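You operate a simulated robot arm through the tools that you are given. There is no shell and no other tool. Be economical: measure what you need, move in short steps, check, and stop when the job is done.

Carry out the task below with a simulated robot arm. There is one attempt and no reset: what you move stays moved.

TASK
Take the bare red cone from the top of the black-legged table and leave it on top of the white tape roll there.

It is judged by the outcome, as a careful person would: the job done as asked, and still so three seconds after it is handed in. It fails if anything else is knocked over, pushed out of place, dropped, spilled or broken.

THE ROBOT
A 7-joint arm with a two-finger parallel gripper, fixed in place. Base frame: the origin is at the foot of the arm, x ahead of it, y to its left, z up; the work surface is at about z = 0. Lengths are in m, angles in degrees, forces in N, time in s.
With the tool pointing down near the work surface it reaches from about 0.24 to 0.62 m from the base axis. Its first joint turns from -66.0 to 66.0 degrees. Payload 2.6 kg.
Tool frame: the origin (TCP) lies between the finger pads and is the grasp point; the fingertips stand 0.03 m ahead of it; z points along the fingers, y is the line along which they close. The gripper opens to 0.094 m. The fingers are 0.028 m wide and 0.01 m thick; the gripper's body (0.05 by 0.096 m) begins 0.055 m behind the TCP.
Orientation is that of the tool frame in the base frame, as a unit quaternion [x, y, z, w]. With the fingers straight down and closing along the base's y, the tool's x points along the base's -x, its y along +y and its z along -z.

THE INTERFACE
- The arm moves only by the tool servo_tool. Its argument "commands" is a list that holds one entry, the list of rows, each a list of 7 numbers: the shift along the tool's x, y, z in m, then the turn, a rotation vector about the tool's x, y, z in degrees, then the gripper command, from -1 (fully open) to 1 (shut), values between in proportion. In form: [[[x, y, z, wx, wy, wz, grip], ...]]. A call has 1 to 8 rows; each row shifts and turns the commanded pose from where the row before left it, along the tool's axes as they then stand. A row lasts 0.2 s, in which the tool goes at most 0.05 m and 8.6 degrees; a call with a longer step from one row to the next is refused whole, and so is a gripper value outside its range. A pose out of reach is approached as far as the arm can. The call stops where the force on the tool passes 40 N (or 10 N more than at its start, if that is more) or the arm is blocked; 0.2 s more then pass. The fingers move at their own pace (about 0.072 m/s each) and stop on an object; they squeeze with about 33 N. The grip force told is the motor's: it shows also when the fingers shut on nothing. Time passes only in rows, and 0.2 s behind the last, so rows that do not move let the fingers close. It gives the time, the measured TCP pose, the force on the tool (base axes), the opening and the grip force at its end, in the units of the frame above (readings bear some noise), and new pictures: "pictures" is both (left out), scene, wrist or none.
- Cameras (640 x 400 px; columns grow to the right, rows downward): "scene" is fixed at [0.0437, 0.44, 0.5694]; the picture's right is [-0.62, -0.79, 0.00], its down [-0.56, 0.44, -0.70] and it looks along [0.55, -0.43, -0.71] (base axes); focal length 302 px, centre (320, 200). "wrist" rides on the gripper at [-0.037, 0, -0.058] in the tool frame; the picture's right is [0.00, -1.00, 0.00], its down [0.97, 0.00, -0.24] and it looks along [0.24, 0.00, 0.97] (tool axes); focal length 218 px, centre (320, 200).
- locate(camera, pixels): there is no depth. For up to 12 entries [column, row, z] of the newest picture of that camera ("zoom" is the newest enlarged one), the place [x, y] in the base frame at which the ray of that pixel passes the height z, good to about 0.002 m, but the place of the scene camera against the robot may be out by one fixed shift of up to 0.025 m in any direction. No time passes.
- close_up(camera, box): a new picture of the part [left, top, right, bottom] of that camera's present view, enlarged. No time passes.
- hand_in(): hands the job in; it is judged then, once.

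Work in short steps. Measure before you move; look again where a grasp or a placing could have gone wrong, and mend it. You have 60 turns and 120 pictures in all, those below and enlarged ones among them. Open the gripper and draw the arm clear of the work before you hand the job in, unless the task says otherwise; then end with one line.

The tools are called as a command line: name --argument value ..., lists and objects as JSON in quotes. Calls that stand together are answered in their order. servo_tool: Moves the arm, as the interface text tells. Its arguments: {"type":"object","properties":{"commands":{"type":"array","items":{"type":"array","items":{"type":"array","items":{"type":"number"}}}},"pictures":{"type":"string","enum":["both","scene","wrist","none"]}},"required":["commands"]} The other tools are called the same way: locate (camera, pixels) gives the place at which the rays of pixels pass given heights; close_up (camera, box) takes an enlarged picture of a part of a camera's view; hand_in () hands the job in.

At the start:

```text
clock: 0.0
tcp_pos: [0.3149, 0.1856, 0.3092]
tool_rot: [0.0, 1.0, 0.0, 0.0]
wrist_force: [0.5, 0.9, 0.5]
grip_width: 0.0942
grasp_force: 0.1
```

scene: 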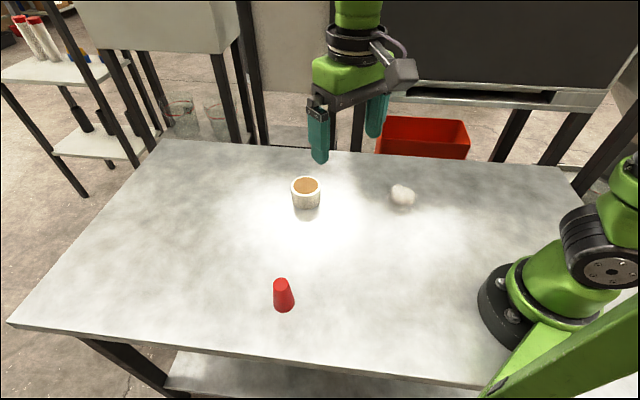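
wrist: 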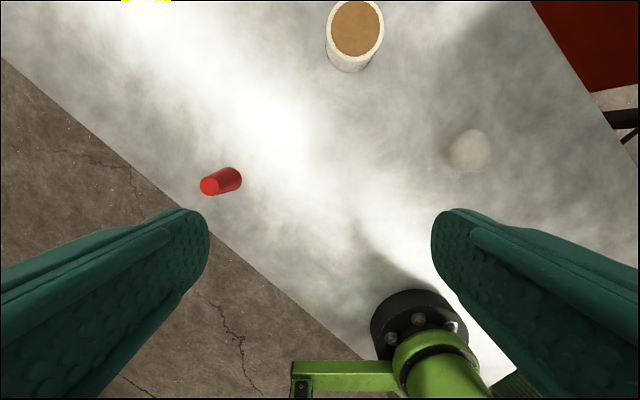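

The red cone is at scene (283,295) and the white roll at (306,192). I'll enlarge both and measure them.

close_up --camera "scene" --box '[240, 160, 440, 320]'

close_up --camera "wrist" --box '[180, 0, 500, 200]'

locate --camera "wrist" --pixels '[[209, 187, 0.05], [209, 187, 0.06], [232, 178, 0.0], [242, 178, 0.0], [355, 28, 0.05], [352, 55, 0.0], [328, 30, 0.05], [384, 30, 0.05]]'

locate --camera "scene" --pixels '[[284, 307, 0.0], [281, 282, 0.05], [281, 282, 0.06], [306, 185, 0.05], [306, 185, 0.04], [306, 205, 0.0], [273, 307, 0], [294, 307, 0]]'

```text
2.50 times, centred on (340, 240) of scene
```

zoom: 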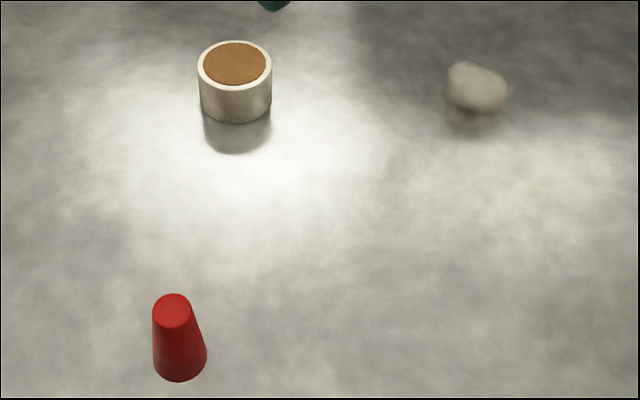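

```text
2.00 times, centred on (340, 100) of wrist
```

zoom: 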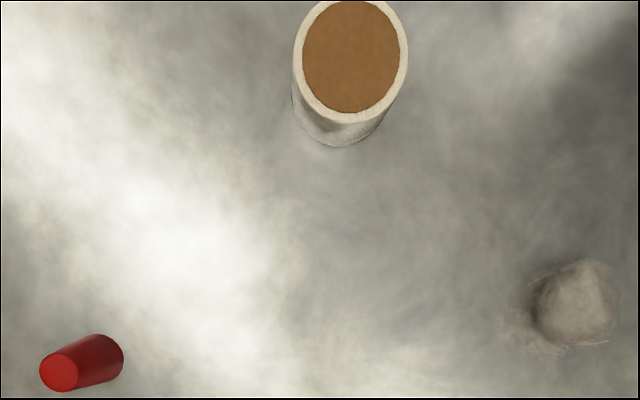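

```text
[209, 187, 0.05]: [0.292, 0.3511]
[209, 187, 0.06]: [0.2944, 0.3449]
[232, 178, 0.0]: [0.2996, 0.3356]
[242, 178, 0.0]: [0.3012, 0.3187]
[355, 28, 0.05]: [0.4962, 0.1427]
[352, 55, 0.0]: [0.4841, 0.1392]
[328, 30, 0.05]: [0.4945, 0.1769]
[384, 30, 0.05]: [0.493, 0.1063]
```

```text
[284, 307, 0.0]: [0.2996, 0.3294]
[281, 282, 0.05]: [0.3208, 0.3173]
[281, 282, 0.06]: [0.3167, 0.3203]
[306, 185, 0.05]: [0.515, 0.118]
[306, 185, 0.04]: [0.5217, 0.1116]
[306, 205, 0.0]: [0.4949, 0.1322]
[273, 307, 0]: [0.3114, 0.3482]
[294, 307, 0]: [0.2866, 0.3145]
```

The cone is about 0.07 m tall, with its base near (0.30, 0.338). I'll move above it and keep high to look again.

servo_tool --commands '[[[0.004, 0.038, 0.02, 0, 0, 0, -1], [0.004, 0.038, 0.025, 0, 0, 0, -1], [0.004, 0.038, 0.025, 0, 0, 0, -1], [0.003, 0.036, 0.025, 0, 0, 0, -1], [0, 0, 0, 0, 0, 0, -1]]]'

```text
clock: 1.2
tcp_pos: [0.3007, 0.3366, 0.2138]
tool_rot: [0.0, 1.0, -0.001, 0.0]
wrist_force: [0.4, 0.6, 0.4]
grip_width: 0.0939
grasp_force: 0.0
```

scene: 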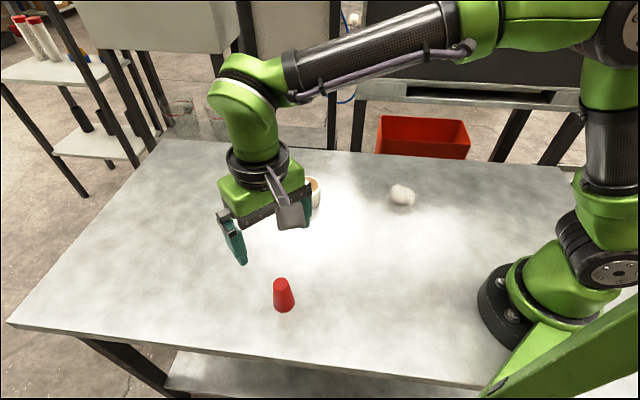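
wrist: 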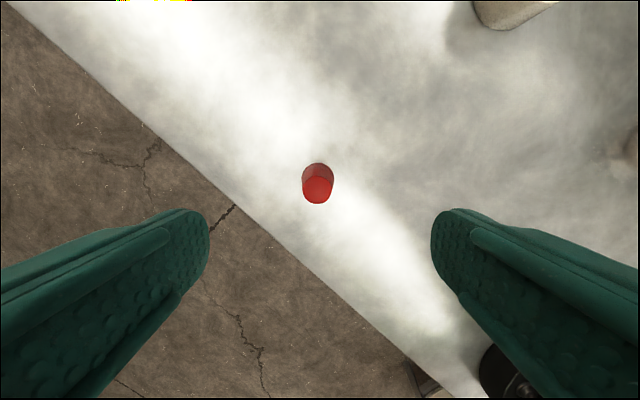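

close_up --camera "wrist" --box '[280, 150, 360, 220]'

locate --camera "wrist" --pixels '[[317, 190, 0.06], [317, 190, 0.07], [318, 163, 0.0], [301, 178, 0.0], [334, 178, 0.0], [303, 190, 0.07], [332, 190, 0.07]]'

```text
5.71 times, centred on (320, 185) of wrist
```

zoom: 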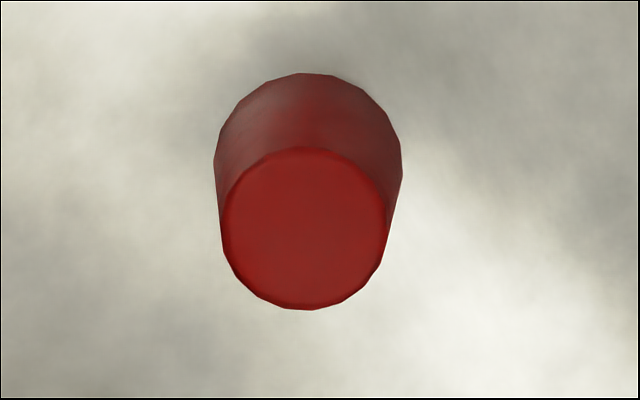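

```text
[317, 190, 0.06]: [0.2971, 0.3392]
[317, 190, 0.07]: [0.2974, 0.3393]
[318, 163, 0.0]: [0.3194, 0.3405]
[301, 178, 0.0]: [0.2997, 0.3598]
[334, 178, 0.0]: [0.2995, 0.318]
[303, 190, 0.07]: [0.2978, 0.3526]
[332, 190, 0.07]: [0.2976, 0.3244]
```

The cone axis is at about (0.298, 0.339), with a base of 0.042 and a top of 0.028. I'll centre on it and come down to z≈0.045.

servo_tool --commands '[[[0.0025, 0.0024, 0.03, 0, 0, 0, -1], [0, 0, 0.04, 0, 0, 0, -1], [0, 0, 0.04, 0, 0, 0, -1], [0, 0, 0.035, 0, 0, 0, -1], [0, 0, 0.022, 0, 0, 0, -1], [0, 0, 0, 0, 0, 0, -1]]]'

```text
clock: 2.6
tcp_pos: [0.2972, 0.3378, 0.0471]
tool_rot: [0.0, 1.0, 0.0, 0.0]
wrist_force: [0.6, 0.7, -0.2]
grip_width: 0.0941
grasp_force: 0.1
```

scene: 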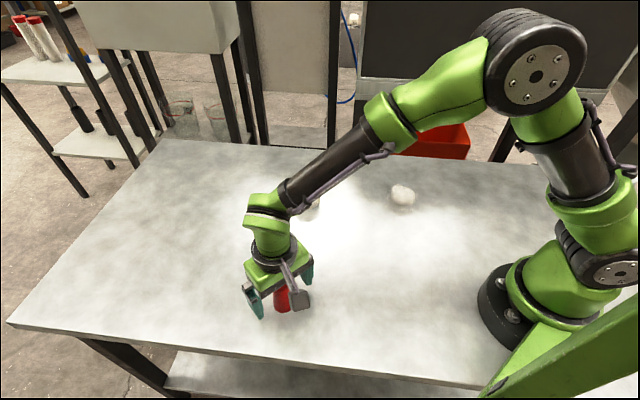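
wrist: 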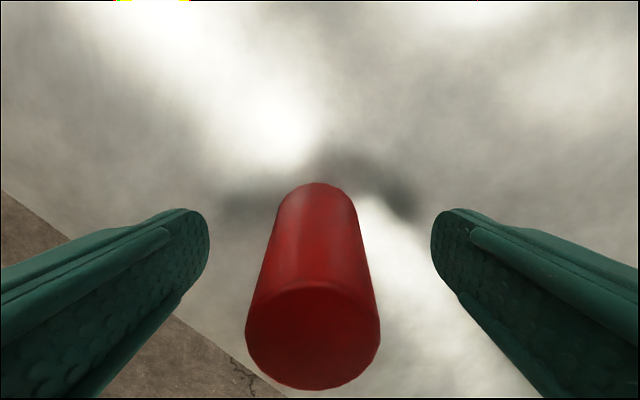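

The cone is upright and sits between the fingers. I'll close on it.

servo_tool --commands '[[[0, 0.001, 0, 0, 0, 0, -0.4], [0, 0, 0, 0, 0, 0, 0.2], [0, 0, 0, 0, 0, 0, 1], [0, 0, 0, 0, 0, 0, 1], [0, 0, 0, 0, 0, 0, 1]]]'

```text
clock: 3.8
tcp_pos: [0.2979, 0.3392, 0.0483]
tool_rot: [0.0, 1.0, -0.001, 0.0]
wrist_force: [-0.6, 0.3, -0.1]
grip_width: 0.0329
grasp_force: 32.5
```

scene: 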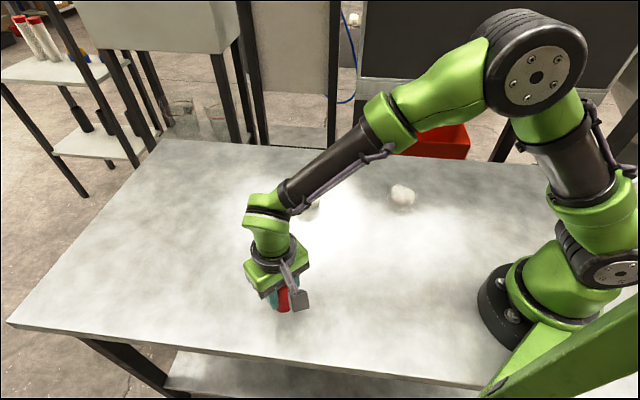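
wrist: 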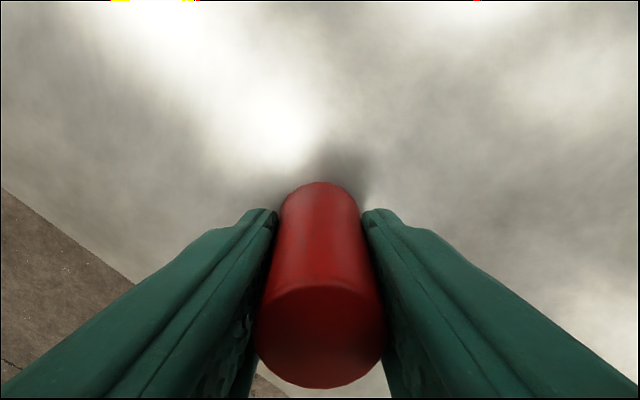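

The grip holds at width 0.033. I'll lift straight up and look.

servo_tool --commands '[[[0, 0, -0.02, 0, 0, 0, 1], [0, 0, -0.04, 0, 0, 0, 1], [0, 0, -0.04, 0, 0, 0, 1], [0, 0, -0.04, 0, 0, 0, 1], [0, 0, -0.03, 0, 0, 0, 1], [0, 0, 0, 0, 0, 0, 1]]]'

```text
clock: 5.2
tcp_pos: [0.298, 0.3401, 0.2193]
tool_rot: [0.0, 1.0, 0.001, -0.001]
wrist_force: [0.3, -0.4, -0.3]
grip_width: 0.0326
grasp_force: 33.6
```

scene: 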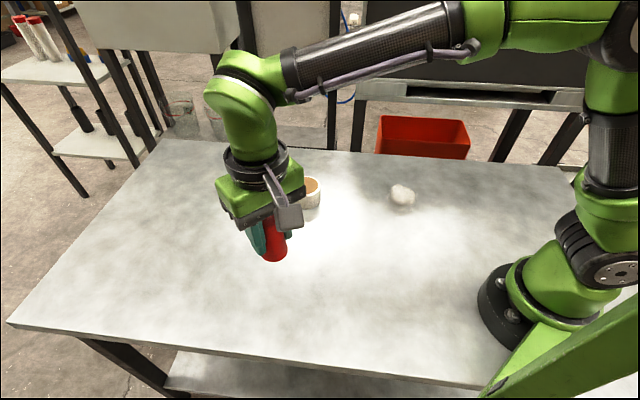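
wrist: 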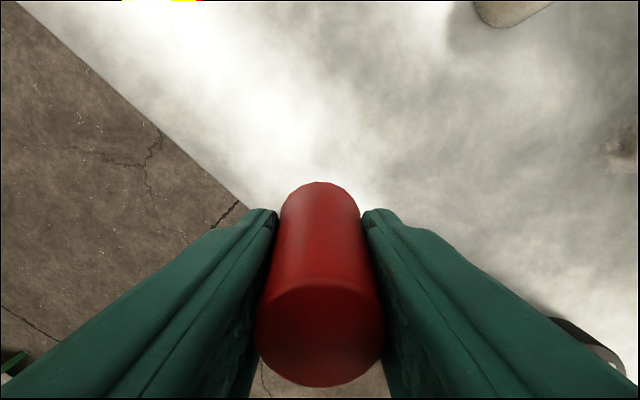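

The cone is lifted. I'll move to about (0.42, 0.142) at this height, so the roll can be measured ahead of the cone.

servo_tool --commands '[[[-0.01, -0.02, 0, 0, 0, 0, 1], [-0.02, -0.033, 0, 0, 0, 0, 1], [-0.022, -0.034, 0, 0, 0, 0, 1], [-0.022, -0.034, 0, 0, 0, 0, 1], [-0.022, -0.034, 0, 0, 0, 0, 1], [-0.016, -0.025, 0, 0, 0, 0, 1], [-0.01, -0.018, 0, 0, 0, 0, 1], [0, 0, 0, 0, 0, 0, 1]]]'

```text
clock: 7.0
tcp_pos: [0.4197, 0.1431, 0.2175]
tool_rot: [0.0, 1.0, 0.001, 0.0]
wrist_force: [-0.6, -0.2, -0.7]
grip_width: 0.0326
grasp_force: 32.8
```

scene: 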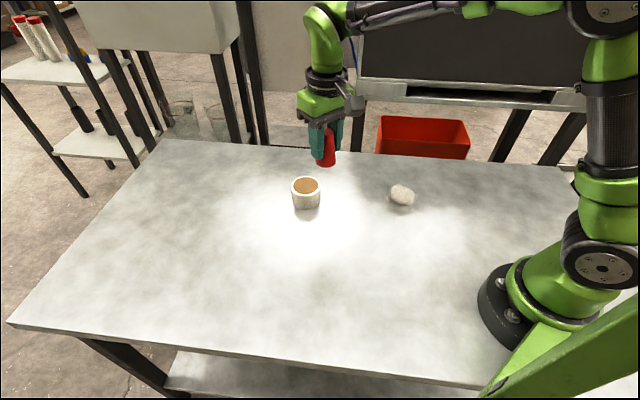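
wrist: 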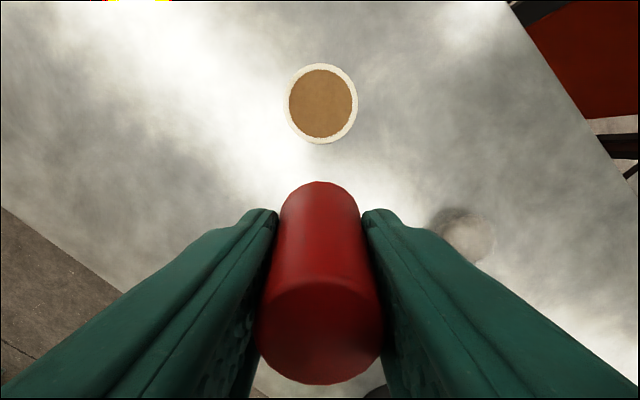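

close_up --camera "wrist" --box '[272, 54, 372, 154]'

locate --camera "wrist" --pixels '[[323, 103, 0.05], [323, 103, 0.04], [288, 103, 0.05], [358, 103, 0.05], [323, 63, 0.05], [323, 138, 0.05], [322, 144, 0.0], [323, 103, 0.06]]'

close_up --camera "scene" --box '[276, 162, 336, 222]'

```text
4.00 times, centred on (322, 104) of wrist
```

zoom: 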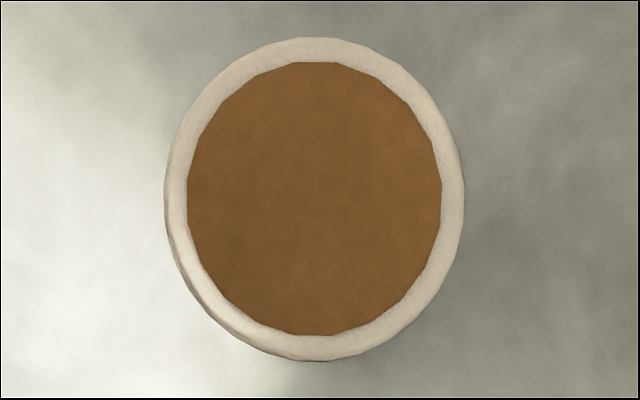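

```text
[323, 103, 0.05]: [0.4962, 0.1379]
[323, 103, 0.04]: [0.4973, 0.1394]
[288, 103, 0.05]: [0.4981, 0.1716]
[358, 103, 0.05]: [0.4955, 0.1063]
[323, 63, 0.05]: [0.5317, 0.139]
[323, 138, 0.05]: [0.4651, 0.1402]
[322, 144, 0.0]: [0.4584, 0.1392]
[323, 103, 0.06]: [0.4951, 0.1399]
```

```text
6.67 times, centred on (306, 192) of scene
```

zoom: 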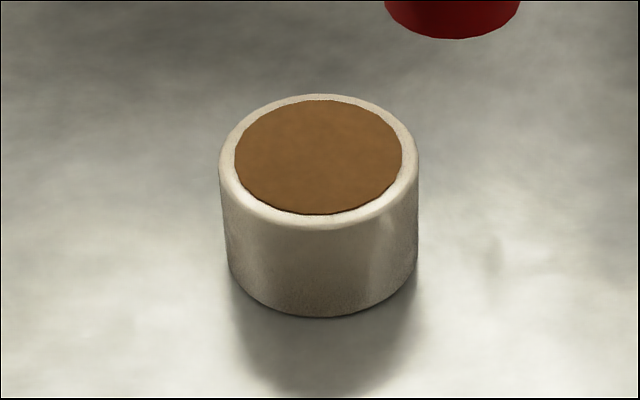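

The roll's top is flat, centred at about (0.498, 0.139) and roughly 0.045 m high. I'll move over it and come down to z≈0.115, still clear of the top.

servo_tool --commands '[[[-0.02, -0.002, 0, 0, 0, 0, 1], [-0.03, -0.002, 0, 0, 0, 0, 1], [-0.028, 0, 0.015, 0, 0, 0, 1], [0, 0, 0.03, 0, 0, 0, 1], [0, 0, 0.03, 0, 0, 0, 1], [0, 0, 0.025, 0, 0, 0, 1], [0, 0, 0, 0, 0, 0, 1]]]'

close_up --camera "scene" --box '[256, 130, 356, 230]'

```text
clock: 8.6
tcp_pos: [0.4956, 0.1374, 0.1184]
tool_rot: [0.0, 1.0, -0.001, 0.0]
wrist_force: [-0.2, 1.6, 0.0]
grip_width: 0.0327
grasp_force: 33.2
```

scene: 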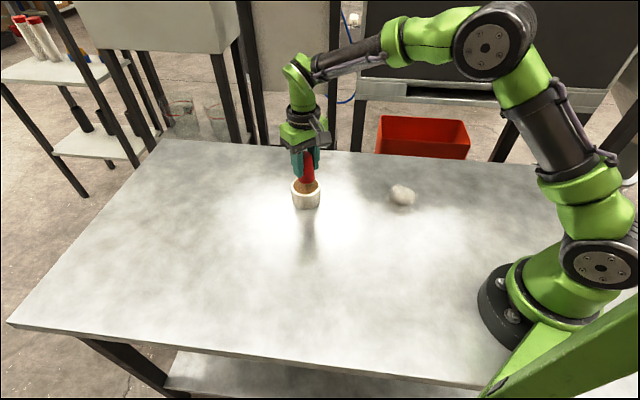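
wrist: 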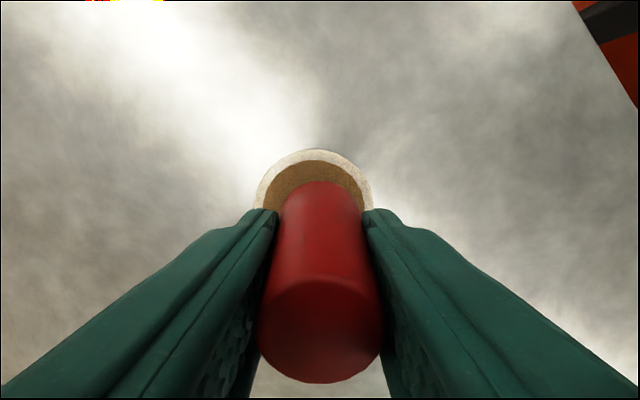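

```text
4.00 times, centred on (306, 180) of scene
```

zoom: 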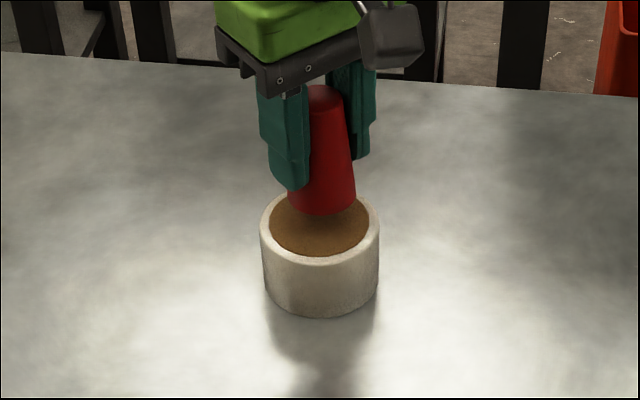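

locate --camera "wrist" --pixels '[[315, 149, 0.045], [315, 160, 0.045], [254, 200, 0.045], [374, 200, 0.045], [320, 182, 0.07], [320, 182, 0.075]]'

```text
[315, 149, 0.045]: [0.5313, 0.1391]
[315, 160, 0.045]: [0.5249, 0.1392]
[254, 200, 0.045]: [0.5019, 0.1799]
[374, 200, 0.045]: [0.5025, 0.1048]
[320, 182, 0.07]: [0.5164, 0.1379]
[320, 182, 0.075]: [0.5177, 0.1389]
```

The cone is about 2 mm off in x and y. I'll correct that and descend in small steps, watching the force.

servo_tool --commands '[[[-0.002, 0.0025, 0.008, 0, 0, 0, 1], [0, 0, 0.006, 0, 0, 0, 1], [0, 0, 0.003, 0, 0, 0, 1], [0, 0, 0, 0, 0, 0, 1]]]' --pictures "wrist"

close_up --camera "scene" --box '[276, 150, 336, 220]'

```text
clock: 9.6
tcp_pos: [0.4988, 0.1402, 0.1019]
tool_rot: [0.0, 1.0, 0.001, 0.0]
wrist_force: [-0.9, 0.5, 0.9]
grip_width: 0.0327
grasp_force: 32.9
```

wrist: 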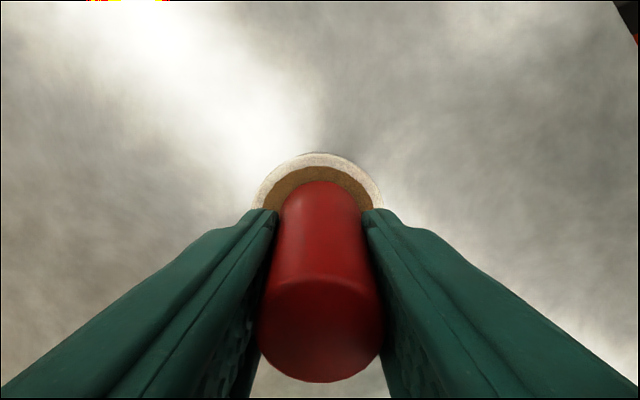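

```text
5.71 times, centred on (306, 185) of scene
```

zoom: 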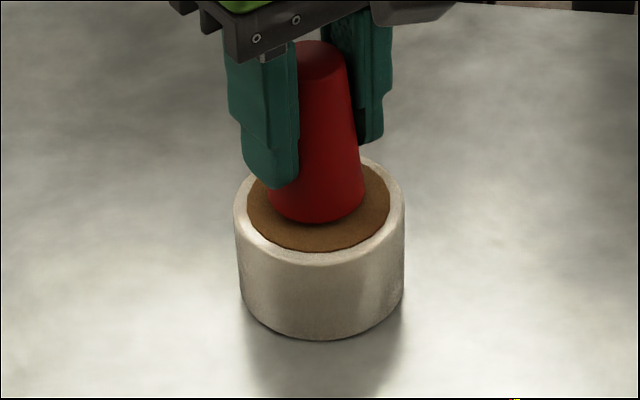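

Centred now, with a few millimetres of gap left. I'll go down in 1–2 mm steps and check for contact force.

servo_tool --commands '[[[0, 0, 0.002, 0, 0, 0, 1], [0, 0, 0.002, 0, 0, 0, 1], [0, 0, 0, 0, 0, 0, 1]]]' --pictures "none"

close_up --camera "scene" --box '[276, 150, 336, 220]'

```text
clock: 10.4
tcp_pos: [0.4981, 0.1408, 0.0986]
tool_rot: [0.0, 1.0, -0.001, -0.001]
wrist_force: [-0.2, -0.7, -0.2]
grip_width: 0.0322
grasp_force: 32.6
```

```text
5.71 times, centred on (306, 185) of scene
```

zoom: 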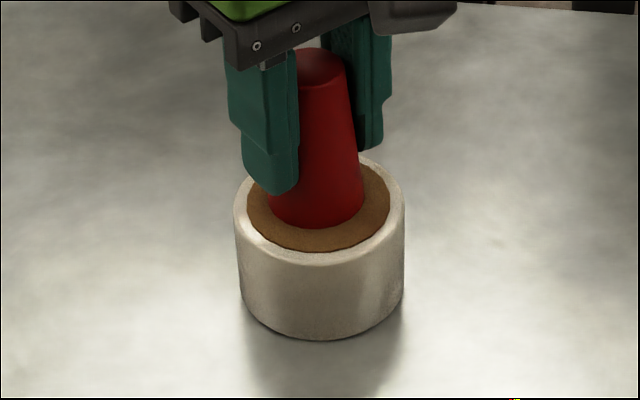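

servo_tool --commands '[[[0, 0, 0.002, 0, 0, 0, 1], [0, 0, 0, 0, 0, 0, 1]]]' --pictures "none"

```text
clock: 11.0
tcp_pos: [0.4989, 0.1403, 0.0963]
tool_rot: [0.0, 1.0, 0.0, 0.002]
wrist_force: [-2.5, -0.7, 10.8]
grip_width: 0.0327
grasp_force: 32.8
```

The force reads 10.8 N upward, so the cone has touched the top. I'll back off 0.5 mm and open slowly.

servo_tool --commands '[[[0, 0, -0.0005, 0, 0, 0, 1], [0, 0, 0, 0, 0, 0, 0.25], [0, 0, 0, 0, 0, 0, 0.1], [0, 0, 0, 0, 0, 0, -0.1], [0, 0, 0, 0, 0, 0, -0.1]]]' --pictures "wrist"

close_up --camera "scene" --box '[276, 150, 336, 220]'

```text
clock: 12.2
tcp_pos: [0.4977, 0.1402, 0.0955]
tool_rot: [0.0, 1.0, -0.001, 0.0]
wrist_force: [0.1, -1.6, 0.4]
grip_width: 0.0515
grasp_force: 0.0
```

wrist: 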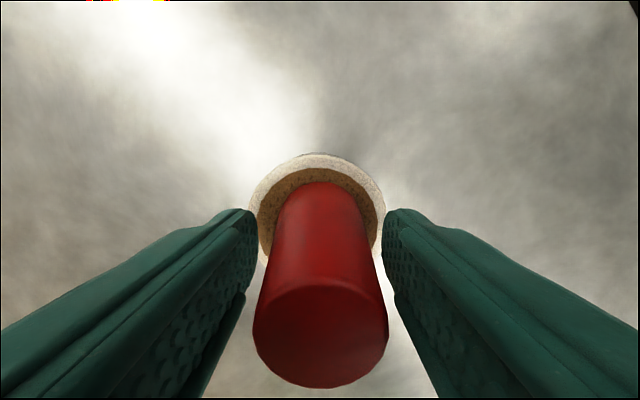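

```text
5.71 times, centred on (306, 185) of scene
```

zoom: 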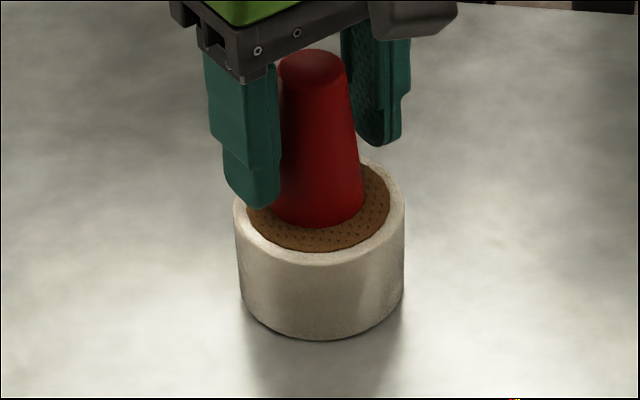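

The cone is released and stands upright. I'll open the fingers fully and withdraw straight up.

servo_tool --commands '[[[0, 0, 0, 0, 0, 0, -0.8], [0, 0, 0, 0, 0, 0, -0.8], [0, 0, -0.02, 0, 0, 0, -0.8], [0, 0, -0.03, 0, 0, 0, -0.8], [0, 0, -0.04, 0, 0, 0, -0.8], [0, 0, -0.04, 0, 0, 0, -0.8], [0.03, 0, -0.01, 0, 0, 0, -0.8], [0.04, 0, 0, 0, 0, 0, -0.8]]]'

close_up --camera "scene" --box '[276, 150, 336, 220]'

```text
clock: 14.0
tcp_pos: [0.4273, 0.1383, 0.2354]
tool_rot: [0.0, 1.0, 0.0, 0.0]
wrist_force: [0.6, -0.7, -1.0]
grip_width: 0.0848
grasp_force: 0.0
```

scene: 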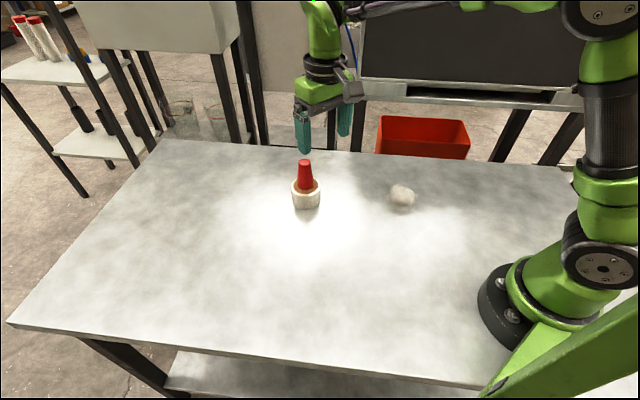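
wrist: 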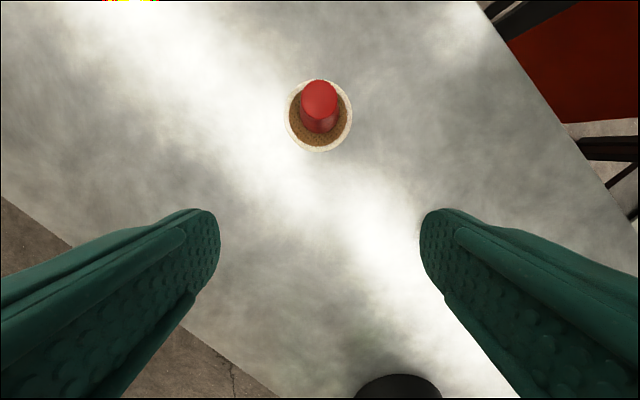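

```text
5.71 times, centred on (306, 185) of scene
```

zoom: 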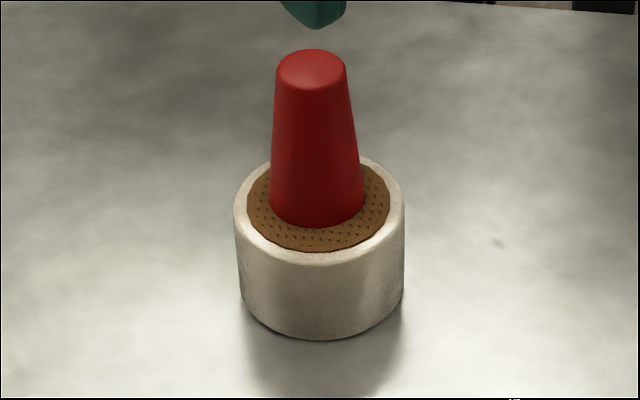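

The cone stands upright in the middle of the roll, the gripper is open and the arm is clear. I'm handing in.

hand_in

```text
The job is handed in.
```

The red cone is standing upright, centred on top of the white tape roll, the arm is drawn clear, and nothing else was moved.
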